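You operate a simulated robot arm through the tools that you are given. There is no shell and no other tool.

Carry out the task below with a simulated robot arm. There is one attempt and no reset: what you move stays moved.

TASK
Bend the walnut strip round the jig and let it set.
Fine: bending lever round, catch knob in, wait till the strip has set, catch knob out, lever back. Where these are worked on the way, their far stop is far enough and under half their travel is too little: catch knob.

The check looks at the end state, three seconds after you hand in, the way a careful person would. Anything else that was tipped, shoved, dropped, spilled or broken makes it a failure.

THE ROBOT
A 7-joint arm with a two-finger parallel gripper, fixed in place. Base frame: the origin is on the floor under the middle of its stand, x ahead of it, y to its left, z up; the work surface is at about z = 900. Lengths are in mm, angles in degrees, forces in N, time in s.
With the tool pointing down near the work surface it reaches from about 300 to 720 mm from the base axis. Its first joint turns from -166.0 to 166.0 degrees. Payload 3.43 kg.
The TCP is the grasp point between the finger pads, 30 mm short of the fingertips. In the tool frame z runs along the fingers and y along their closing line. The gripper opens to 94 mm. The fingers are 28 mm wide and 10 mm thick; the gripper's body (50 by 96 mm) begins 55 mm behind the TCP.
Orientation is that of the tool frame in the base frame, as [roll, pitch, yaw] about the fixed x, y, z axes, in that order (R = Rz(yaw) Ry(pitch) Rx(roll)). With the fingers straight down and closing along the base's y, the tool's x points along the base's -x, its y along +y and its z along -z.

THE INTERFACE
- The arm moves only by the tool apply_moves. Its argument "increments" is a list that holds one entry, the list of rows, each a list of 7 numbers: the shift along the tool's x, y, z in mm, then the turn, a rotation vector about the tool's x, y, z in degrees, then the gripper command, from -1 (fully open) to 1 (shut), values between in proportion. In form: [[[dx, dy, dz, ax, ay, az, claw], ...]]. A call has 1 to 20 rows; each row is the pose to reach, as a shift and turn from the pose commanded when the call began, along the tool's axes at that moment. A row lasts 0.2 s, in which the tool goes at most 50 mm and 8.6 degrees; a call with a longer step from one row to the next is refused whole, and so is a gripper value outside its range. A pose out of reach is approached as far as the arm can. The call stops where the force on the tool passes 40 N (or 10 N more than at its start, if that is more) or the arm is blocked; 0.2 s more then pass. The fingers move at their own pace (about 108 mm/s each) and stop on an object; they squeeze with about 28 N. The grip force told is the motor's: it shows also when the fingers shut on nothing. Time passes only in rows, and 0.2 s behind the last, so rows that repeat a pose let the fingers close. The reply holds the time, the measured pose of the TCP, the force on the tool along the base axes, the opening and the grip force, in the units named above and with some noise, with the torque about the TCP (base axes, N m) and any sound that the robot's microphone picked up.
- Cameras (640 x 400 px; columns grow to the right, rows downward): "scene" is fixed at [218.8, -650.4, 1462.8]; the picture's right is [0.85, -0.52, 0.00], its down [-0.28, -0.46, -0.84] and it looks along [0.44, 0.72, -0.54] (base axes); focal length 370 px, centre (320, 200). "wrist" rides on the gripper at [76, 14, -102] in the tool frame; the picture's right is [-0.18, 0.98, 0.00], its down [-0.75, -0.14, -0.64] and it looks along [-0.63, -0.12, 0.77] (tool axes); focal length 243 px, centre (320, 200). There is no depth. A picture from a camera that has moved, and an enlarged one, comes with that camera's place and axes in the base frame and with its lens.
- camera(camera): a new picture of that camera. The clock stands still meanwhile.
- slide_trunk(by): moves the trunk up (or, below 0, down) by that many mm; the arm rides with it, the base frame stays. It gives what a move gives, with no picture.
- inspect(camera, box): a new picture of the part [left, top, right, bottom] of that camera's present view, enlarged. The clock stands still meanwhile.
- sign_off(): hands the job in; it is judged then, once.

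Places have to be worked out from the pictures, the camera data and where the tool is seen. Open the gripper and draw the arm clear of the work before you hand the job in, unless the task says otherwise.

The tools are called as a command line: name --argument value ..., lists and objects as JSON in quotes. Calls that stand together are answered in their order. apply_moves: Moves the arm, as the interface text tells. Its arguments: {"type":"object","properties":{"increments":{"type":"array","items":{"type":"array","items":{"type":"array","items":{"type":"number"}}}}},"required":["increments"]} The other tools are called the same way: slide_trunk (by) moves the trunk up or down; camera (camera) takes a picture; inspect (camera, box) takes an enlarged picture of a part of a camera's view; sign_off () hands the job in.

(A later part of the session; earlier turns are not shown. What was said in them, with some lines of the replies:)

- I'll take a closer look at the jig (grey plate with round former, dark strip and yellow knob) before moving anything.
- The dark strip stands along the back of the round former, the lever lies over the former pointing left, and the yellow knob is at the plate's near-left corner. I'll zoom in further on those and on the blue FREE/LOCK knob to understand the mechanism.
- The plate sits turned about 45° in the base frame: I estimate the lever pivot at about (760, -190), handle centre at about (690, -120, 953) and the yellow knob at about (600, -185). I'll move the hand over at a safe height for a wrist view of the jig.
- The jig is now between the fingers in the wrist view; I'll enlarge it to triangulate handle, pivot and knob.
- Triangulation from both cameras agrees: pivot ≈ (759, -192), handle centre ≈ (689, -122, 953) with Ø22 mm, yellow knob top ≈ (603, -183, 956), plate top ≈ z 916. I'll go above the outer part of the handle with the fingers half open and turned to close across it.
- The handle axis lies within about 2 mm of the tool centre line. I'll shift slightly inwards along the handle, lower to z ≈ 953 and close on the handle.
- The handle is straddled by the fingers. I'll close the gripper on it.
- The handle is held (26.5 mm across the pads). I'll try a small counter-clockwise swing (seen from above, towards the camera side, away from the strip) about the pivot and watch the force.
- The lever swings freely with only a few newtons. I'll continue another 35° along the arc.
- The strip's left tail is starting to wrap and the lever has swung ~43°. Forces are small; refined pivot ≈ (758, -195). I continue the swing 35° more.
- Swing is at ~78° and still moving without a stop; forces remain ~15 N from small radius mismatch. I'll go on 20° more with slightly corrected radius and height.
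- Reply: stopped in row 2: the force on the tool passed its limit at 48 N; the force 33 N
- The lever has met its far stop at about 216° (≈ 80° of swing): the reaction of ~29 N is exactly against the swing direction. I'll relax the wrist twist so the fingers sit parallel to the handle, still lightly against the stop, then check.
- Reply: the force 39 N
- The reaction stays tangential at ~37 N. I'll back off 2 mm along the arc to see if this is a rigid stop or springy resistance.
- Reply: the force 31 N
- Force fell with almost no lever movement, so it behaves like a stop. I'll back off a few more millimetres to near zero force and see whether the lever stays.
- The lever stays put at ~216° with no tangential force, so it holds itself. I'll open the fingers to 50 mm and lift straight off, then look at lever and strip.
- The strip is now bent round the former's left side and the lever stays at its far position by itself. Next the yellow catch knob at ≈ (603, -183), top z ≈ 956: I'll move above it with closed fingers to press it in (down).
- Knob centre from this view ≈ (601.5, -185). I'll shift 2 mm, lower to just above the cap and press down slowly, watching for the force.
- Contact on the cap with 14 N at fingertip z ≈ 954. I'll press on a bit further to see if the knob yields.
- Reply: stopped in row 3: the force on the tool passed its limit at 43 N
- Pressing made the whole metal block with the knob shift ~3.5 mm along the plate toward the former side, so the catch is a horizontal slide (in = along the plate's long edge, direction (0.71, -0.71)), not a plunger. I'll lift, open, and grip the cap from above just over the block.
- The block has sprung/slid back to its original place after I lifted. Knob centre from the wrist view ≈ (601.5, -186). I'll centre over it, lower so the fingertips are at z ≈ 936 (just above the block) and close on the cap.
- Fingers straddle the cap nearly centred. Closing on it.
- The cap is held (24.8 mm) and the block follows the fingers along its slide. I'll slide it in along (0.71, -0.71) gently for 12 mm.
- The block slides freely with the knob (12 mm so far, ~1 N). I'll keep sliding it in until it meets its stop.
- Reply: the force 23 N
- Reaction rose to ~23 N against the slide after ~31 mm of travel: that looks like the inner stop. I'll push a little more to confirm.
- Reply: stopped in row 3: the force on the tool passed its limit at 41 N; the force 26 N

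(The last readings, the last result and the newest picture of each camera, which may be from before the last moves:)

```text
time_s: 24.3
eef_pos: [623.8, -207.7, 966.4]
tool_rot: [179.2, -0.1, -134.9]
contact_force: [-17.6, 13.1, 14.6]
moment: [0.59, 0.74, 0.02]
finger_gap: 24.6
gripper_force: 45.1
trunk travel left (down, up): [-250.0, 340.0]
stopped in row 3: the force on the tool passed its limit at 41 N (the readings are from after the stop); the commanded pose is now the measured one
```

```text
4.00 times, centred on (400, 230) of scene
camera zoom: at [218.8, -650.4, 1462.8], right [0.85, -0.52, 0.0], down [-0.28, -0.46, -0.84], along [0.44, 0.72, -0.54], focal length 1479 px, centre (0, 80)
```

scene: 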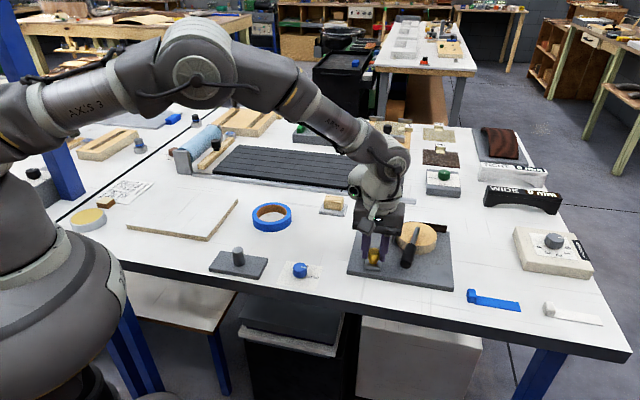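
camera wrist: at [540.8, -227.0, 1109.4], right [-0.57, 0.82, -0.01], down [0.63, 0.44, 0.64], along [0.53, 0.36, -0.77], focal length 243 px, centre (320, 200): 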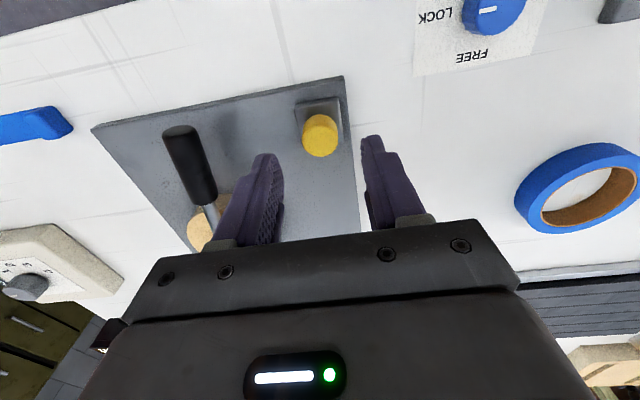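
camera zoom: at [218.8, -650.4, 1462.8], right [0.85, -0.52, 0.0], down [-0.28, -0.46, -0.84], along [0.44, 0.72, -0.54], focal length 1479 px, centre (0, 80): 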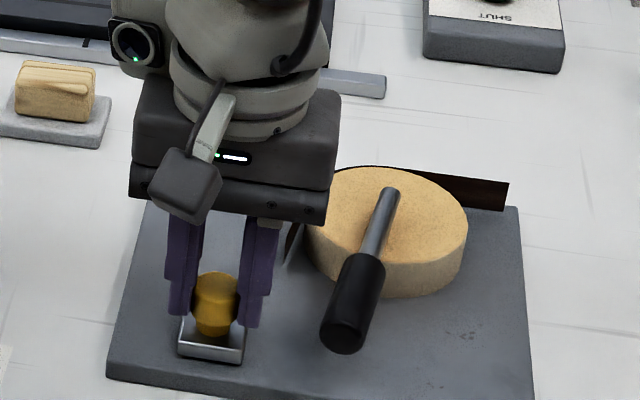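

The catch is in at its inner stop (~30 mm). Now I'll wait for the strip to set; first a close-up of the strip for reference, then pass time while holding still.

inspect --camera "scene" --box '[390, 210, 460, 255]'

apply_moves --increments '[[[0, 0.5, 0, 0, 0, 0, 1], [0, 1, 0, 0, 0, 0, 1], [0, 1, 0, 0, 0, 0, 1], [0, 1, 0, 0, 0, 0, 1], [0, 1, 0, 0, 0, 0, 1], [0, 1, 0, 0, 0, 0, 1], [0, 1, 0, 0, 0, 0, 1], [0, 1, 0, 0, 0, 0, 1], [0, 1, 0, 0, 0, 0, 1], [0, 1, 0, 0, 0, 0, 1]]]'

inspect --camera "scene" --box '[390, 210, 460, 255]'

```text
8.89 times, centred on (425, 232) of scene
camera zoom: at [218.8, -650.4, 1462.8], right [0.85, -0.52, 0.0], down [-0.28, -0.46, -0.84], along [0.44, 0.72, -0.54], focal length 3286 px, centre (-613, -89)
```

zoom: 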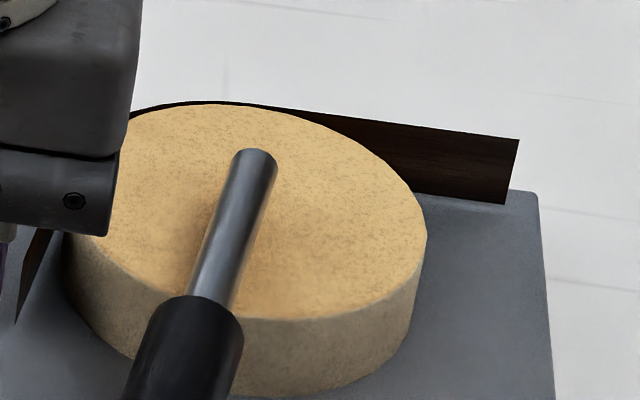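

```text
time_s: 26.5
eef_pos: [624.5, -207.2, 966.0]
tool_rot: [179.6, 0.0, -134.9]
contact_force: [-18.3, 17.5, 14.5]
moment: [0.57, 0.41, 0.06]
finger_gap: 24.8
gripper_force: 44.8
trunk travel left (down, up): [-250.0, 340.0]
```

```text
8.89 times, centred on (425, 232) of scene
camera zoom: at [218.8, -650.4, 1462.8], right [0.85, -0.52, 0.0], down [-0.28, -0.46, -0.84], along [0.44, 0.72, -0.54], focal length 3286 px, centre (-613, -89)
```

zoom: 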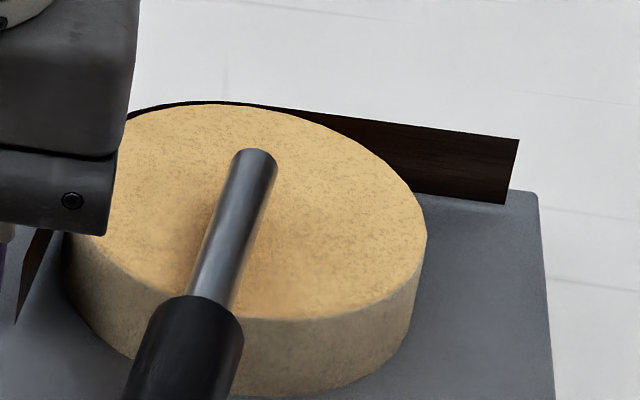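

I'll ease off the push while still holding the knob, to see whether the catch stays in by itself.

apply_moves --increments '[[[0, 1, 0, 0, 0, 0, 1], [0, 2, 0, 0, 0, 0, 1], [0, 3, 0, 0, 0, 0, 1], [0, 3, 0, 0, 0, 0, 1], [0, 3, 0, 0, 0, 0, 1]]]'

inspect --camera "scene" --box '[340, 220, 400, 270]'

```text
time_s: 27.7
eef_pos: [622.7, -207.6, 966.7]
tool_rot: [179.6, 0.1, -134.9]
contact_force: [-3.5, 7.0, 14.8]
moment: [0.19, 0.04, -0.01]
finger_gap: 24.7
gripper_force: 45.6
trunk travel left (down, up): [-250.0, 340.0]
```

```text
8.00 times, centred on (370, 245) of scene
camera zoom: at [218.8, -650.4, 1462.8], right [0.85, -0.52, 0.0], down [-0.28, -0.46, -0.84], along [0.44, 0.72, -0.54], focal length 2958 px, centre (-80, -160)
```

zoom: 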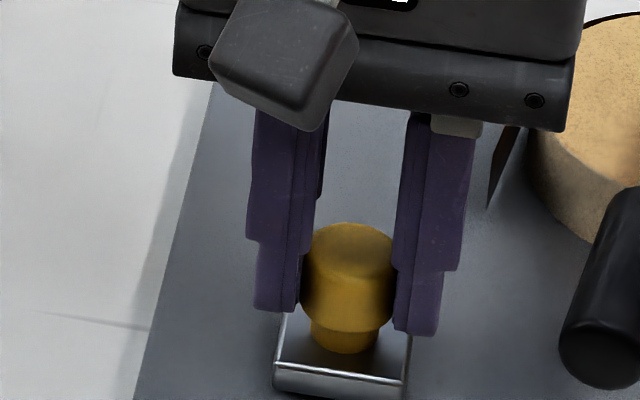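

The catch stays at its stop as force drops to ~8 N, so it isn't spring-returned. I keep holding it and let time pass, listening for any sound.

apply_moves --increments '[[[0, 0, 0, 0, 0, 0, 1], [0, 0, 0, 0, 0, 0, 1], [0, 0, 0, 0, 0, 0, 1], [0, 0, 0, 0, 0, 0, 1], [0, 0, 0, 0, 0, 0, 1], [0, 0, 0, 0, 0, 0, 1], [0, 0, 0, 0, 0, 0, 1], [0, 0, 0, 0, 0, 0, 1], [0, 0, 0, 0, 0, 0, 1], [0, 0, 0, 0, 0, 0, 1], [0, 0, 0, 0, 0, 0, 1], [0, 0, 0, 0, 0, 0, 1], [0, 0, 0, 0, 0, 0, 1], [0, 0, 0, 0, 0, 0, 1], [0, 0, 0, 0, 0, 0, 1], [0, 0, 0, 0, 0, 0, 1], [0, 0, 0, 0, 0, 0, 1], [0, 0, 0, 0, 0, 0, 1], [0, 0, 0, 0, 0, 0, 1], [0, 0, 0, 0, 0, 0, 1]]]'

inspect --camera "scene" --box '[390, 210, 460, 255]'

camera --camera "wrist"

```text
time_s: 31.9
eef_pos: [623.6, -205.9, 965.4]
tool_rot: [179.6, 0.0, -134.9]
contact_force: [1.8, 1.8, 25.8]
moment: [0.08, -0.16, 0.0]
finger_gap: 24.7
gripper_force: 44.9
trunk travel left (down, up): [-250.0, 340.0]
```

```text
8.89 times, centred on (425, 232) of scene
camera zoom: at [218.8, -650.4, 1462.8], right [0.85, -0.52, 0.0], down [-0.28, -0.46, -0.84], along [0.44, 0.72, -0.54], focal length 3286 px, centre (-613, -89)
```

zoom: 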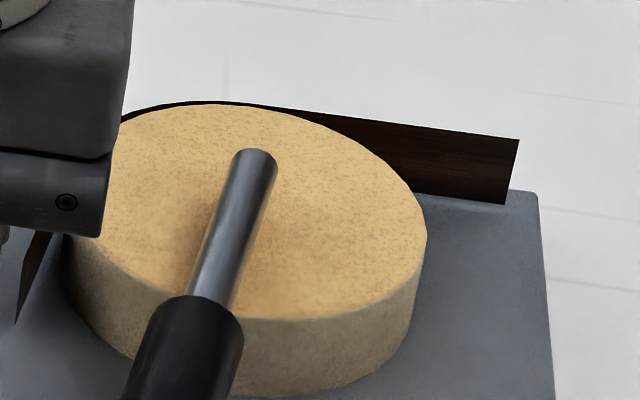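

```text
taken
camera wrist: at [560.9, -250.4, 1069.2], right [-0.57, 0.82, 0.01], down [0.64, 0.43, 0.64], along [0.52, 0.37, -0.77], focal length 243 px, centre (320, 200)
```

wrist: 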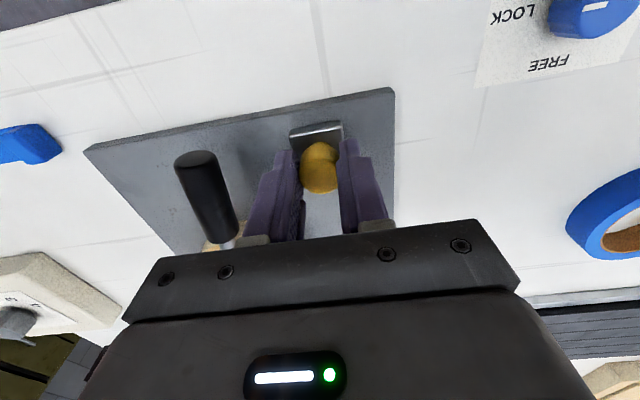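

Downward load is creeping up on the tool (26 N), so I'll release the knob, lift clear and keep waiting with a clear view of the strip.

apply_moves --increments '[[[0, 0, -1, 0, 0, 0, 0.2], [0, 0, -1, 0, 0, 0, -0.06], [0, 0, -1, 0, 0, 0, -0.06], [0, 0, -25, 0, 0, 0, -0.06], [0, 0, -60, 0, 0, 0, -0.06], [0, 0, -60, 0, 0, 0, -0.06]]]'

inspect --camera "scene" --box '[340, 190, 460, 280]'

camera --camera "wrist"

```text
time_s: 33.3
eef_pos: [625.7, -207.7, 1024.3]
tool_rot: [179.4, -0.1, -134.9]
contact_force: [0.4, 0.3, -0.1]
moment: [-0.02, 0.01, 0.01]
finger_gap: 49.8
gripper_force: 0.1
trunk travel left (down, up): [-250.0, 340.0]
```

```text
4.44 times, centred on (400, 235) of scene
camera zoom: at [218.8, -650.4, 1462.8], right [0.85, -0.52, 0.0], down [-0.28, -0.46, -0.84], along [0.44, 0.72, -0.54], focal length 1643 px, centre (-36, 44)
```

zoom: 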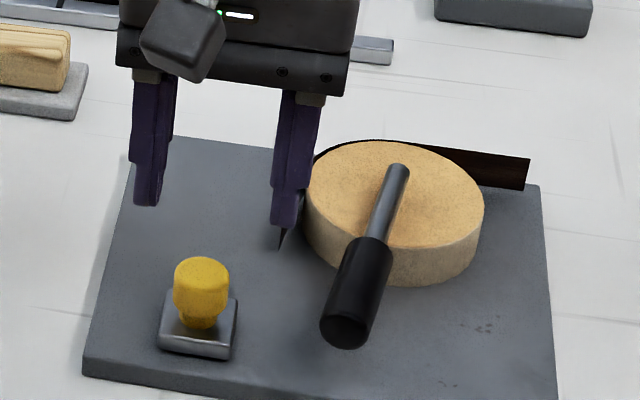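

```text
taken
camera wrist: at [562.9, -251.8, 1127.5], right [-0.57, 0.82, 0.01], down [0.64, 0.43, 0.64], along [0.52, 0.37, -0.77], focal length 243 px, centre (320, 200)
```

wrist: 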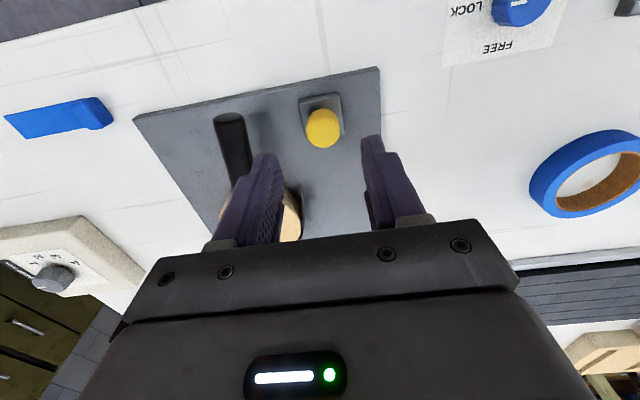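

The catch stays in and the lever stays round. I'll raise a bit more for an unobstructed view and keep waiting.

apply_moves --increments '[[[20, 20, -30, 0, 0, 0, -0.06], [40, 40, -60, 0, 0, 0, -0.06], [40, 40, -60, 0, 0, 0, -0.06], [40, 40, -60, 0, 0, 0, -0.06], [40, 40, -60, 0, 0, 0, -0.06], [40, 40, -60, 0, 0, 0, -0.06], [40, 40, -60, 0, 0, 0, -0.06], [40, 40, -60, 0, 0, 0, -0.06], [40, 40, -60, 0, 0, 0, -0.06], [40, 40, -60, 0, 0, 0, -0.06], [40, 40, -60, 0, 0, 0, -0.06], [40, 40, -60, 0, 0, 0, -0.06], [40, 40, -60, 0, 0, 0, -0.06], [40, 40, -60, 0, 0, 0, -0.06], [40, 40, -60, 0, 0, 0, -0.06], [40, 40, -60, 0, 0, 0, -0.06], [40, 40, -60, 0, 0, 0, -0.06], [40, 40, -60, 0, 0, 0, -0.06], [40, 40, -60, 0, 0, 0, -0.06], [40, 40, -60, 0, 0, 0, -0.06]]]'

inspect --camera "scene" --box '[340, 190, 460, 280]'

camera --camera "wrist"

```text
time_s: 37.5
eef_pos: [569.8, -209.2, 1084.4]
tool_rot: [179.4, 0.0, -134.9]
contact_force: [-0.3, 0.3, 0.7]
moment: [-0.03, 0.01, -0.02]
finger_gap: 49.9
gripper_force: 0.0
trunk travel left (down, up): [-250.0, 340.0]
```

```text
4.44 times, centred on (400, 235) of scene
camera zoom: at [218.8, -650.4, 1462.8], right [0.85, -0.52, 0.0], down [-0.28, -0.46, -0.84], along [0.44, 0.72, -0.54], focal length 1643 px, centre (-36, 44)
```

zoom: 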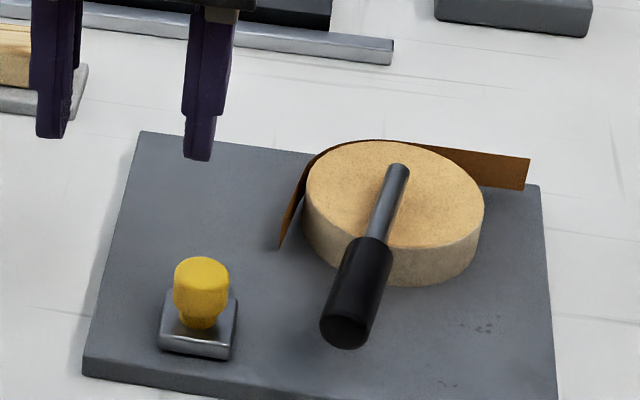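

```text
taken
camera wrist: at [507.4, -253.2, 1187.4], right [-0.57, 0.82, 0.01], down [0.64, 0.43, 0.64], along [0.52, 0.37, -0.77], focal length 243 px, centre (320, 200)
```

wrist: 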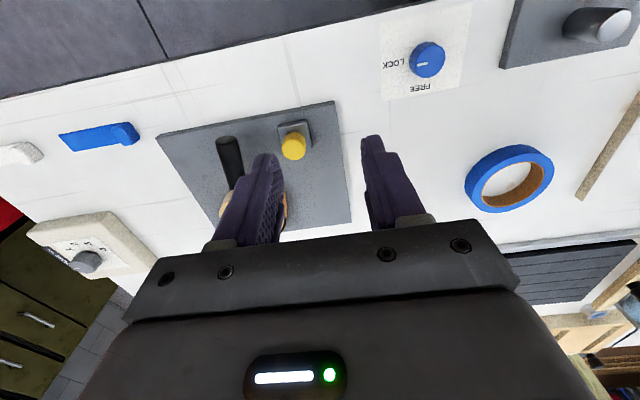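

The strip has turned from dark brown to a lighter, dry brown – a sign of setting. I'll wait another few seconds to be sure the change is complete.

apply_moves --increments '[[[0, 0, 0, 0, 0, 0, -0.06], [0, 0, 0, 0, 0, 0, -0.06], [0, 0, 0, 0, 0, 0, -0.06], [0, 0, 0, 0, 0, 0, -0.06], [0, 0, 0, 0, 0, 0, -0.06], [0, 0, 0, 0, 0, 0, -0.06], [0, 0, 0, 0, 0, 0, -0.06], [0, 0, 0, 0, 0, 0, -0.06], [0, 0, 0, 0, 0, 0, -0.06], [0, 0, 0, 0, 0, 0, -0.06], [0, 0, 0, 0, 0, 0, -0.06], [0, 0, 0, 0, 0, 0, -0.06], [0, 0, 0, 0, 0, 0, -0.06], [0, 0, 0, 0, 0, 0, -0.06], [0, 0, 0, 0, 0, 0, -0.06], [0, 0, 0, 0, 0, 0, -0.06], [0, 0, 0, 0, 0, 0, -0.06], [0, 0, 0, 0, 0, 0, -0.06], [0, 0, 0, 0, 0, 0, -0.06], [0, 0, 0, 0, 0, 0, -0.06]]]'

inspect --camera "scene" --box '[340, 190, 460, 280]'

camera --camera "scene"

```text
time_s: 41.7
eef_pos: [569.2, -209.9, 1083.4]
tool_rot: [179.4, 0.0, -134.8]
contact_force: [0.0, -0.3, 0.4]
moment: [0.0, -0.01, 0.03]
finger_gap: 49.7
gripper_force: 0.0
trunk travel left (down, up): [-250.0, 340.0]
```

```text
4.44 times, centred on (400, 235) of scene
camera zoom: at [218.8, -650.4, 1462.8], right [0.85, -0.52, 0.0], down [-0.28, -0.46, -0.84], along [0.44, 0.72, -0.54], focal length 1643 px, centre (-36, 44)
```

zoom: 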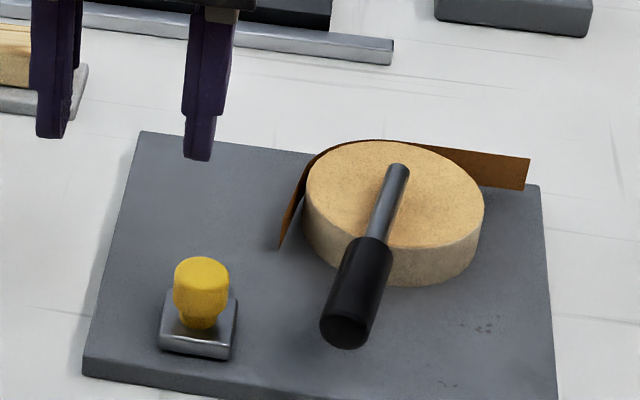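

```text
taken
```

scene: 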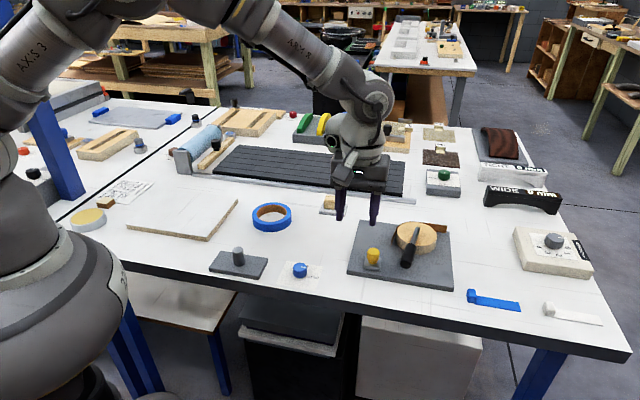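

The colour is stable, so the strip has set. Now I'll return over the knob (now at ≈ (623.5, -206.7)), lower to the same grip height and close on it.

apply_moves --increments '[[[-20, -19, 15, 0.3, 0, 0, -0.06], [-39, -37.6, 35, 0.6, 0, 0, -0.06], [-39, -37.6, 60, 0.6, 0, 0, -0.06], [-39, -37.6, 85, 0.6, 0, 0, -0.06], [-39, -37.6, 85, 0.6, 0, 0, -0.06]]]'

inspect --camera "wrist" --box '[200, 60, 440, 240]'

```text
time_s: 42.9
eef_pos: [624.3, -208.0, 998.4]
tool_rot: [-180.0, -0.1, -135.0]
contact_force: [0.1, -0.2, 0.0]
moment: [0.01, 0.02, 0.02]
finger_gap: 49.8
gripper_force: 0.0
trunk travel left (down, up): [-250.0, 340.0]
```

```text
2.22 times, centred on (320, 150) of wrist
camera zoom: at [559.9, -249.7, 1102.0], right [-0.57, 0.82, 0.0], down [0.63, 0.43, 0.64], along [0.53, 0.36, -0.77], focal length 539 px, centre (320, 311)
```

zoom: 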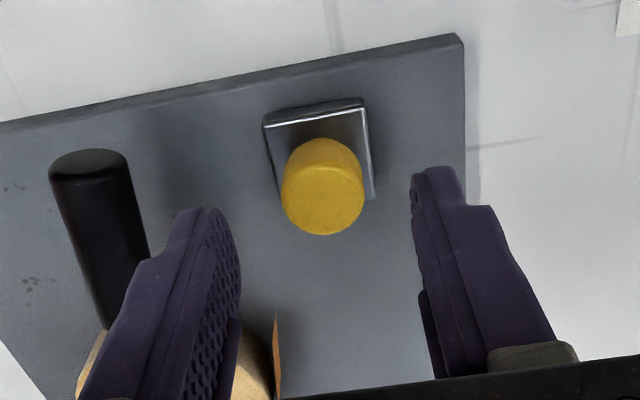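

Knob is at ≈ (624, -204.5); adjusting 3 mm, lowering to grip height and closing.

apply_moves --increments '[[[-1.5, 2.5, 12, 0, 0, 0, -0.06], [-1.5, 2.5, 24, 0, 0, 0, -0.06], [-1.5, 2.5, 32, 0, 0, 0, -0.06], [-1.5, 2.5, 32, 0, 0, 0, 0.3], [-1.5, 2.5, 32, 0, 0, 0, 1], [-1.5, 2.5, 32, 0, 0, 0, 1]]]'

inspect --camera "scene" --box '[340, 220, 400, 270]'

```text
time_s: 44.3
eef_pos: [622.4, -204.0, 966.5]
tool_rot: [-180.0, -0.2, -134.9]
contact_force: [0.0, -0.4, -0.3]
moment: [0.04, -0.05, 0.0]
finger_gap: 24.7
gripper_force: 44.8
trunk travel left (down, up): [-250.0, 340.0]
```

```text
8.00 times, centred on (370, 245) of scene
camera zoom: at [218.8, -650.4, 1462.8], right [0.85, -0.52, 0.0], down [-0.28, -0.46, -0.84], along [0.44, 0.72, -0.54], focal length 2958 px, centre (-80, -160)
```

zoom: 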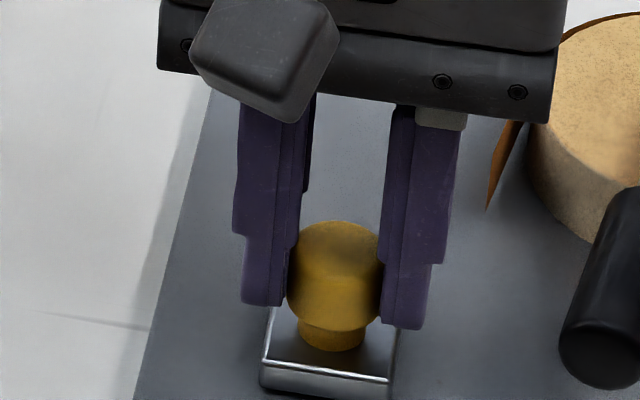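

Knob gripped again. I'll slide the catch back out along (-0.71, 0.71) to its outer stop, ~27 mm plus a little.

apply_moves --increments '[[[0, 3, 0, 0, 0, 0, 1], [0, 6, 0, 0, 0, 0, 1], [0, 9, 0, 0, 0, 0, 1], [0, 12, 0, 0, 0, 0, 1], [0, 15, 0, 0, 0, 0, 1], [0, 18, 0, 0, 0, 0, 1], [0, 21, 0, 0, 0, 0, 1], [0, 24, 0, 0, 0, 0, 1], [0, 26, 0, 0, 0, 0, 1], [0, 28, 0, 0, 0, 0, 1], [0, 30, 0, 0, 0, 0, 1]]]'

inspect --camera "scene" --box '[340, 220, 400, 270]'

```text
time_s: 46.7
eef_pos: [602.6, -183.3, 968.0]
tool_rot: [-179.9, 0.1, -134.9]
contact_force: [8.2, -7.0, -3.4]
moment: [-0.6, -0.05, 0.01]
finger_gap: 24.4
gripper_force: 44.9
trunk travel left (down, up): [-250.0, 340.0]
```

```text
8.00 times, centred on (370, 245) of scene
camera zoom: at [218.8, -650.4, 1462.8], right [0.85, -0.52, 0.0], down [-0.28, -0.46, -0.84], along [0.44, 0.72, -0.54], focal length 2958 px, centre (-80, -160)
```

zoom: 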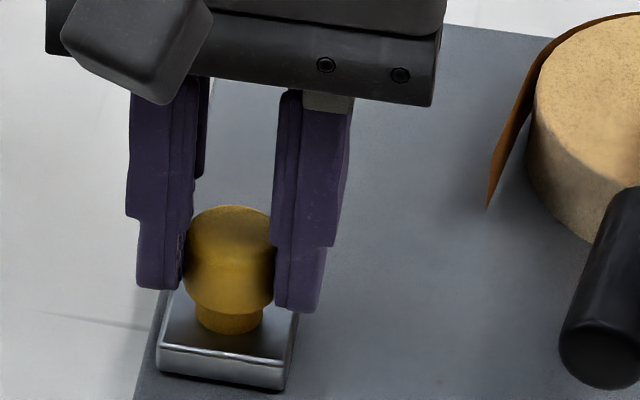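

The block is back at its outer stop (11 N reaction, block at its starting place or slightly beyond). I'll nudge 1.5 mm to confirm, relax, and release straight up.

apply_moves --increments '[[[0, 1.5, 0, 0, 0, 0, 1], [0, 1.5, 0, 0, 0, 0, 1], [0, -0.5, 0, 0, 0, 0, 1], [0, -1.5, 0, 0, 0, 0, 1], [0, -1.5, 0, 0, 0, 0, 1]]]'

inspect --camera "scene" --box '[340, 220, 400, 270]'

```text
time_s: 47.9
eef_pos: [602.9, -183.8, 966.7]
tool_rot: [180.0, 0.0, -134.9]
contact_force: [9.9, -9.3, 8.7]
moment: [-0.19, -0.32, -0.04]
finger_gap: 24.7
gripper_force: 45.7
trunk travel left (down, up): [-250.0, 340.0]
```

```text
8.00 times, centred on (370, 245) of scene
camera zoom: at [218.8, -650.4, 1462.8], right [0.85, -0.52, 0.0], down [-0.28, -0.46, -0.84], along [0.44, 0.72, -0.54], focal length 2958 px, centre (-80, -160)
```

zoom: 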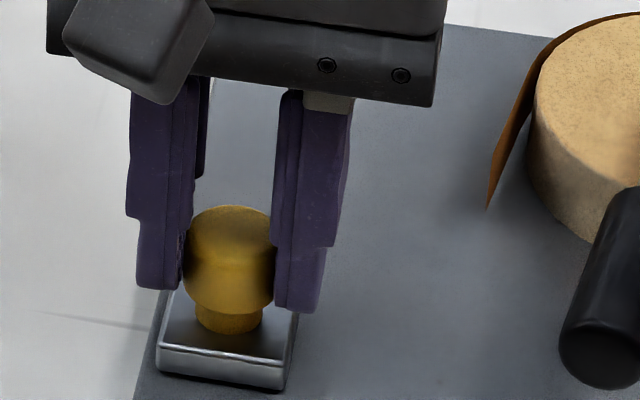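

The catch is firmly at its outer stop. Opening and lifting off the knob.

apply_moves --increments '[[[0, 0, 0, 0, 0, 0, 0.2], [0, 0, 0, 0, 0, 0, -0.06], [0, 0, 0, 0, 0, 0, -0.06], [0, 0, -25, 0, 0, 0, -0.06], [0, 0, -65, 0, 0, 0, -0.06], [0, 0, -110, 0, 0, 0, -0.06], [0, 0, -110, 0, 0, 0, -0.06]]]'

inspect --camera "scene" --box '[340, 190, 460, 280]'

camera --camera "wrist"

```text
time_s: 49.5
eef_pos: [602.0, -185.7, 1077.5]
tool_rot: [-180.0, -0.1, -134.9]
contact_force: [-0.1, 0.0, -0.2]
moment: [0.01, 0.01, 0.0]
finger_gap: 49.7
gripper_force: 0.1
trunk travel left (down, up): [-250.0, 340.0]
```

```text
4.44 times, centred on (400, 235) of scene
camera zoom: at [218.8, -650.4, 1462.8], right [0.85, -0.52, 0.0], down [-0.28, -0.46, -0.84], along [0.44, 0.72, -0.54], focal length 1643 px, centre (-36, 44)
```

zoom: 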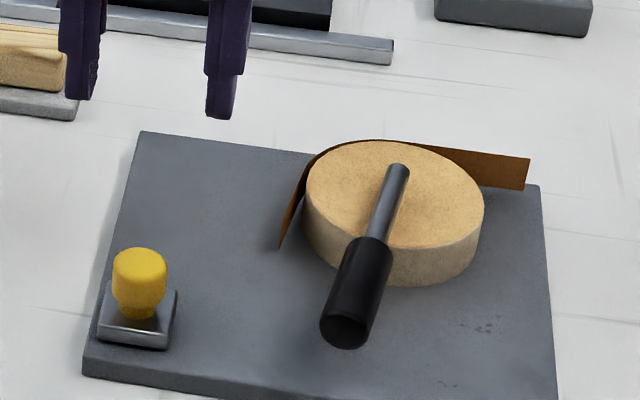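

```text
taken
camera wrist: at [538.5, -227.5, 1180.9], right [-0.57, 0.82, 0.0], down [0.63, 0.43, 0.64], along [0.53, 0.36, -0.77], focal length 243 px, centre (320, 200)
```

wrist: 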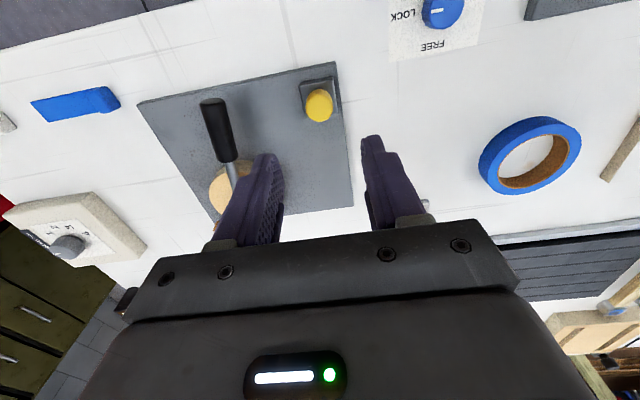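

The catch is out. Now back to the lever: I'll move above the handle at ≈ (671, -258.5), turned to close across it.

apply_moves --increments '[[[1, -33, 0, 0, 0, 3, -0.06], [2, -67, 10, 0, 0, 6, -0.06], [3, -100, 25, 0, 0, 8.6, -0.06], [3, -100, 47, 0, 0, 8.6, -0.06], [3, -100, 47, 0, 0, 8.6, -0.06]]]'

inspect --camera "wrist" --box '[200, 60, 440, 240]'

```text
time_s: 50.7
eef_pos: [670.0, -256.4, 1030.3]
tool_rot: [180.0, -0.1, -143.5]
contact_force: [0.1, -0.2, 0.9]
moment: [0.01, 0.0, 0.0]
finger_gap: 49.6
gripper_force: 0.0
trunk travel left (down, up): [-250.0, 340.0]
```

```text
2.22 times, centred on (320, 150) of wrist
camera zoom: at [600.8, -289.8, 1133.4], right [-0.44, 0.9, 0.0], down [0.69, 0.34, 0.64], along [0.58, 0.28, -0.77], focal length 539 px, centre (320, 311)
```

zoom: 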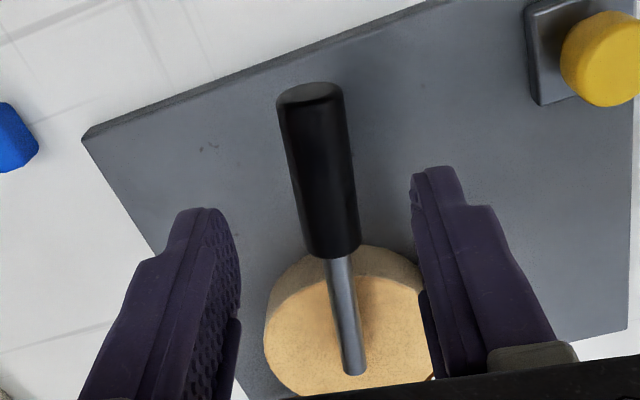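

The handle axis lies within 1 mm of the tool. Lowering to z ≈ 953 and closing on the handle.

apply_moves --increments '[[[0, -0.9, 25, 0, 0, 0.5, -0.06], [0, -0.9, 50, 0, 0, 0.9, -0.06], [0, -0.9, 67, 0, 0, 0.9, -0.06], [0, -0.9, 77, 0, 0, 0.9, -0.06], [0, -0.9, 77, 0, 0, 0.9, 0.3], [0, -0.9, 77, 0, 0, 0.9, 1], [0, -0.9, 77, 0, 0, 0.9, 1]]]'

```text
time_s: 52.3
eef_pos: [670.3, -256.4, 952.2]
tool_rot: [-180.0, 0.0, -144.3]
contact_force: [-0.5, 0.9, 0.8]
moment: [0.0, -0.05, -0.4]
finger_gap: 26.4
gripper_force: 45.4
trunk travel left (down, up): [-250.0, 340.0]
```

Handle gripped. Swinging the lever back clockwise about the pivot, first 40°.

apply_moves --increments '[[[-0.4, 9.4, 0, 0, 0, 5, 1], [-1.6, 18.8, 0, 0, 0, 10, 1], [-3.7, 28.0, 0, 0, 0, 15, 1], [-6.5, 36.9, 0, 0, 0, 20, 1], [-10.1, 45.6, 0, 0, 0, 25, 1], [-14.5, 54.0, 0, 0, 0, 30, 1], [-19.5, 62.0, 0, 0, 0, 35, 1], [-25.3, 69.4, 0, 0, 0, 40, 1]]]'

inspect --camera "scene" --box '[340, 190, 460, 280]'

```text
time_s: 54.1
eef_pos: [651.7, -185.6, 954.3]
tool_rot: [-179.9, 0.0, 175.5]
contact_force: [0.3, -1.4, 2.2]
moment: [-0.15, 0.01, 0.06]
finger_gap: 26.4
gripper_force: 44.9
trunk travel left (down, up): [-250.0, 340.0]
```

```text
4.44 times, centred on (400, 235) of scene
camera zoom: at [218.8, -650.4, 1462.8], right [0.85, -0.52, 0.0], down [-0.28, -0.46, -0.84], along [0.44, 0.72, -0.54], focal length 1643 px, centre (-36, 44)
```

zoom: 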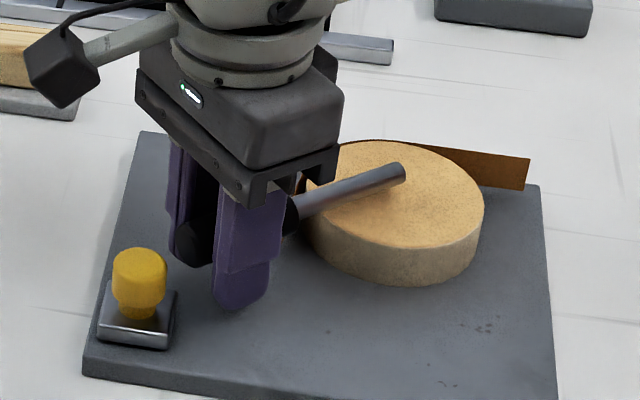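

Smooth and nearly force-free; the strip keeps its bend. Continuing about 38° more toward the home position.

apply_moves --increments '[[[-0.4, 9.4, 0, 0, 0, 5, 1], [-1.6, 18.8, 0, 0, 0, 10, 1], [-3.7, 28.0, 0, 0, 0, 15, 1], [-6.5, 36.9, 0, 0, 0, 20, 1], [-10.1, 45.6, 0, 0, 0, 25, 1], [-14.5, 54.0, 0, 0, 0, 30, 1], [-19.5, 62.0, 0, 0, 0, 35, 1], [-22.9, 66.5, 0, 0, 0, 38, 1]]]'

inspect --camera "scene" --box '[340, 190, 460, 280]'

```text
time_s: 55.9
eef_pos: [678.1, -120.6, 954.4]
tool_rot: [-180.0, 0.0, 137.5]
contact_force: [-2.8, 4.8, 1.0]
moment: [0.27, 0.4, 0.2]
finger_gap: 26.6
gripper_force: 45.3
trunk travel left (down, up): [-250.0, 340.0]
```

```text
4.44 times, centred on (400, 235) of scene
camera zoom: at [218.8, -650.4, 1462.8], right [0.85, -0.52, 0.0], down [-0.28, -0.46, -0.84], along [0.44, 0.72, -0.54], focal length 1643 px, centre (-36, 44)
```

zoom: 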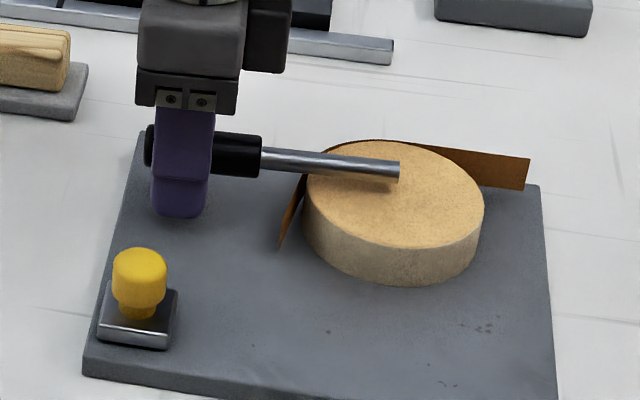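

About 2.5° from home. I'll ease it in slowly and watch for the home stop.

apply_moves --increments '[[[0, 1.9, 0, 0, 0, 1, 1], [-0.1, 3.8, 0, 0, 0, 2, 1], [-0.1, 4.7, 0, 0, 0, 2.5, 1], [-0.2, 5.6, 0, 0, 0, 3, 1], [-0.2, 5.6, 0, 0, 0, 3, 1]]]'

inspect --camera "scene" --box '[340, 190, 460, 280]'

```text
time_s: 57.1
eef_pos: [683.0, -115.2, 953.7]
tool_rot: [-179.9, 0.0, 134.6]
contact_force: [-4.4, 6.1, 0.0]
moment: [-0.07, -0.08, 0.26]
finger_gap: 26.6
gripper_force: 44.9
trunk travel left (down, up): [-250.0, 340.0]
```

```text
4.44 times, centred on (400, 235) of scene
camera zoom: at [218.8, -650.4, 1462.8], right [0.85, -0.52, 0.0], down [-0.28, -0.46, -0.84], along [0.44, 0.72, -0.54], focal length 1643 px, centre (-36, 44)
```

zoom: 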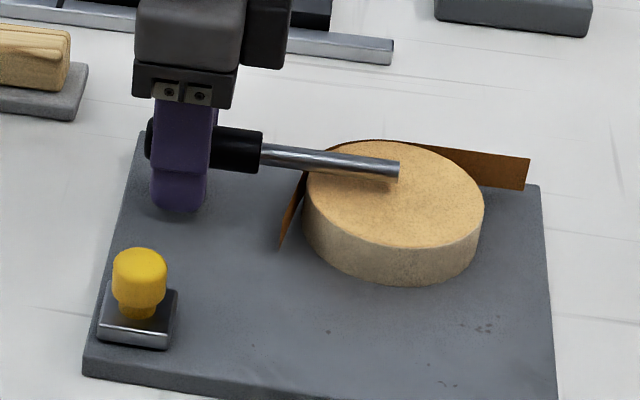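

The lever is at the starting pose (683, -115.5, yaw ~135). A small extra push of 2–3 mm will tell if it's on its home stop.

apply_moves --increments '[[[0, 1, 0, 0, 0, 0.5, 1], [0, 2, 0, 0, 0, 1, 1], [0, 3, 0, 0, 0, 1, 1], [0, 3, 0, 0, 0, 1, 1]]]'

```text
time_s: 58.1
eef_pos: [683.0, -115.7, 954.2]
tool_rot: [-179.9, 0.0, 133.5]
contact_force: [-17.1, 0.6, -4.1]
moment: [-0.14, -0.08, 0.78]
finger_gap: 26.8
gripper_force: 44.9
trunk travel left (down, up): [-250.0, 340.0]
```

The lever didn't move further and pushes back (~12 N): it is on its home stop. I'll relax, open the fingers, and lift clear.

apply_moves --increments '[[[0, -1, 0, 0, 0, -0.5, 1], [0, -2, 0, 0, 0, -1, 1], [0, -2, 0, 0, 0, -1, 1], [0, -2, 0, 0, 0, -1, 0.2], [0, -2, 0, 0, 0, -1, -0.06], [0, -2, 0, 0, 0, -1, -0.06], [0, -2, -25, 0, 0, -1, -0.06], [0, -2, -65, 0, 0, -1, -0.06], [0, -2, -110, 0, 0, -1, -0.06], [0, -2, -110, 0, 0, -1, -0.06]]]'

inspect --camera "scene" --box '[340, 190, 460, 280]'

camera --camera "wrist"

```text
time_s: 60.3
eef_pos: [684.0, -115.6, 1063.4]
tool_rot: [-179.9, 0.0, 134.6]
contact_force: [-0.2, 0.8, 0.1]
moment: [0.02, 0.02, 0.02]
finger_gap: 49.8
gripper_force: 0.1
trunk travel left (down, up): [-250.0, 340.0]
```

```text
4.44 times, centred on (400, 235) of scene
camera zoom: at [218.8, -650.4, 1462.8], right [0.85, -0.52, 0.0], down [-0.28, -0.46, -0.84], along [0.44, 0.72, -0.54], focal length 1643 px, centre (-36, 44)
```

zoom: 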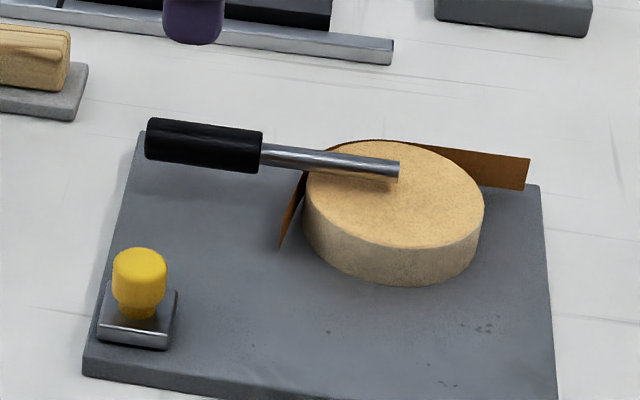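

```text
taken
camera wrist: at [641.6, -51.3, 1167.0], right [0.83, 0.56, 0.0], down [0.43, -0.64, 0.64], along [0.36, -0.53, -0.77], focal length 243 px, centre (320, 200)
```

wrist: 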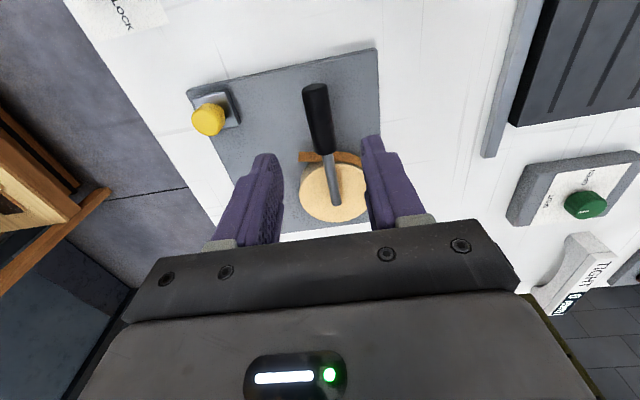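

The lever is home, catch out, and the strip stays bent and set. I'll open fully, raise and draw the arm back to its starting area, then do a final check of the whole table.

apply_moves --increments '[[[0, 0, -37, 0, 0, 0, -1], [0, 0, -74, 0, 0, 0, -1], [0, 0, -110, 0, 0, 0, -1], [38, -0.6, -110, 0, 0, -7.5, -1], [76, -1.2, -110, 0, 0, -15, -1], [114, -1.8, -110, 0, 0, -22.5, -1], [152, -2.4, -110, 0, 0, -30, -1], [190, -3, -110, 0, 0, -37.5, -1], [226, -3.5, -110, 0, 0, -45, -1], [226, -3.5, -110, 0, 0, -45, -1]]]'

camera --camera "scene"

inspect --camera "scene" --box '[320, 190, 480, 300]'

inspect --camera "scene" --box '[440, 110, 600, 290]'

```text
time_s: 62.5
eef_pos: [522.4, 42.1, 1172.4]
tool_rot: [-179.9, 0.0, 179.6]
contact_force: [0.3, -0.3, 0.0]
moment: [-0.01, -0.01, -0.03]
finger_gap: 94.0
gripper_force: 0.0
trunk travel left (down, up): [-250.0, 340.0]
```

```text
taken
```

scene: 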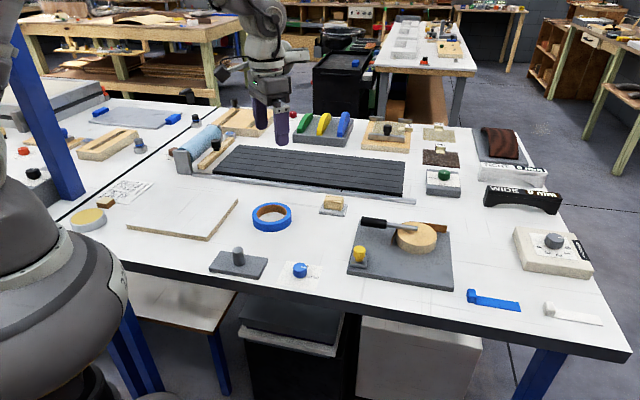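

```text
3.64 times, centred on (400, 245) of scene
camera zoom: at [218.8, -650.4, 1462.8], right [0.85, -0.52, 0.0], down [-0.28, -0.46, -0.84], along [0.44, 0.72, -0.54], focal length 1344 px, centre (29, 36)
```

zoom: 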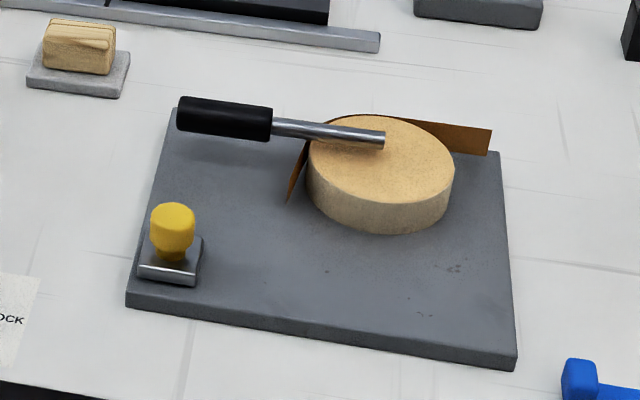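

```text
2.22 times, centred on (520, 200) of scene
camera zoom: at [218.8, -650.4, 1462.8], right [0.85, -0.52, 0.0], down [-0.28, -0.46, -0.84], along [0.44, 0.72, -0.54], focal length 822 px, centre (-124, 200)
```

zoom: 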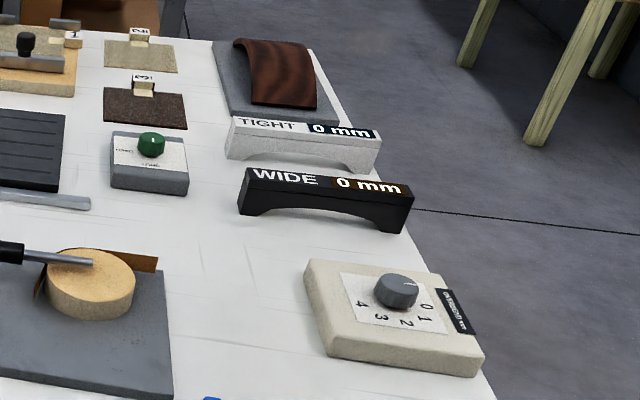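

Lever and catch knob are back exactly where they started, the strip is bent round the former and dry-coloured, everything else is untouched, and the arm is clear with the gripper open. Handing in.

sign_off

```text
The job is handed in.
```

The walnut strip is bent round the jig and set, and I've handed the job in. The hand-in was accepted, but I don't have the check's result.

- **Lever round:** I swung the bending lever about 80° until it met its far stop, and it stayed there without being held.
- **Catch knob in:** The yellow knob turned out to slide along the plate rather than press down. My first downward push shifted it about 3.5 mm before I worked that out. I then slid it about 30 mm to its inner stop.
- **Setting:** The strip changed from dark brown to a lighter, dry-looking brown after roughly 10 to 15 seconds with the catch in. I waited about 5 seconds more, and the colour and bend didn't change. The colour was the only sign of setting I had; there was no sound.
- **Catch out, lever back:** I slid the knob back to its outer stop and brought the lever back to its home stop. The strip kept its bend.

In the final pictures the lever and knob are back where they started and nothing else on the bench looks moved. The arm is clear, with the gripper open.
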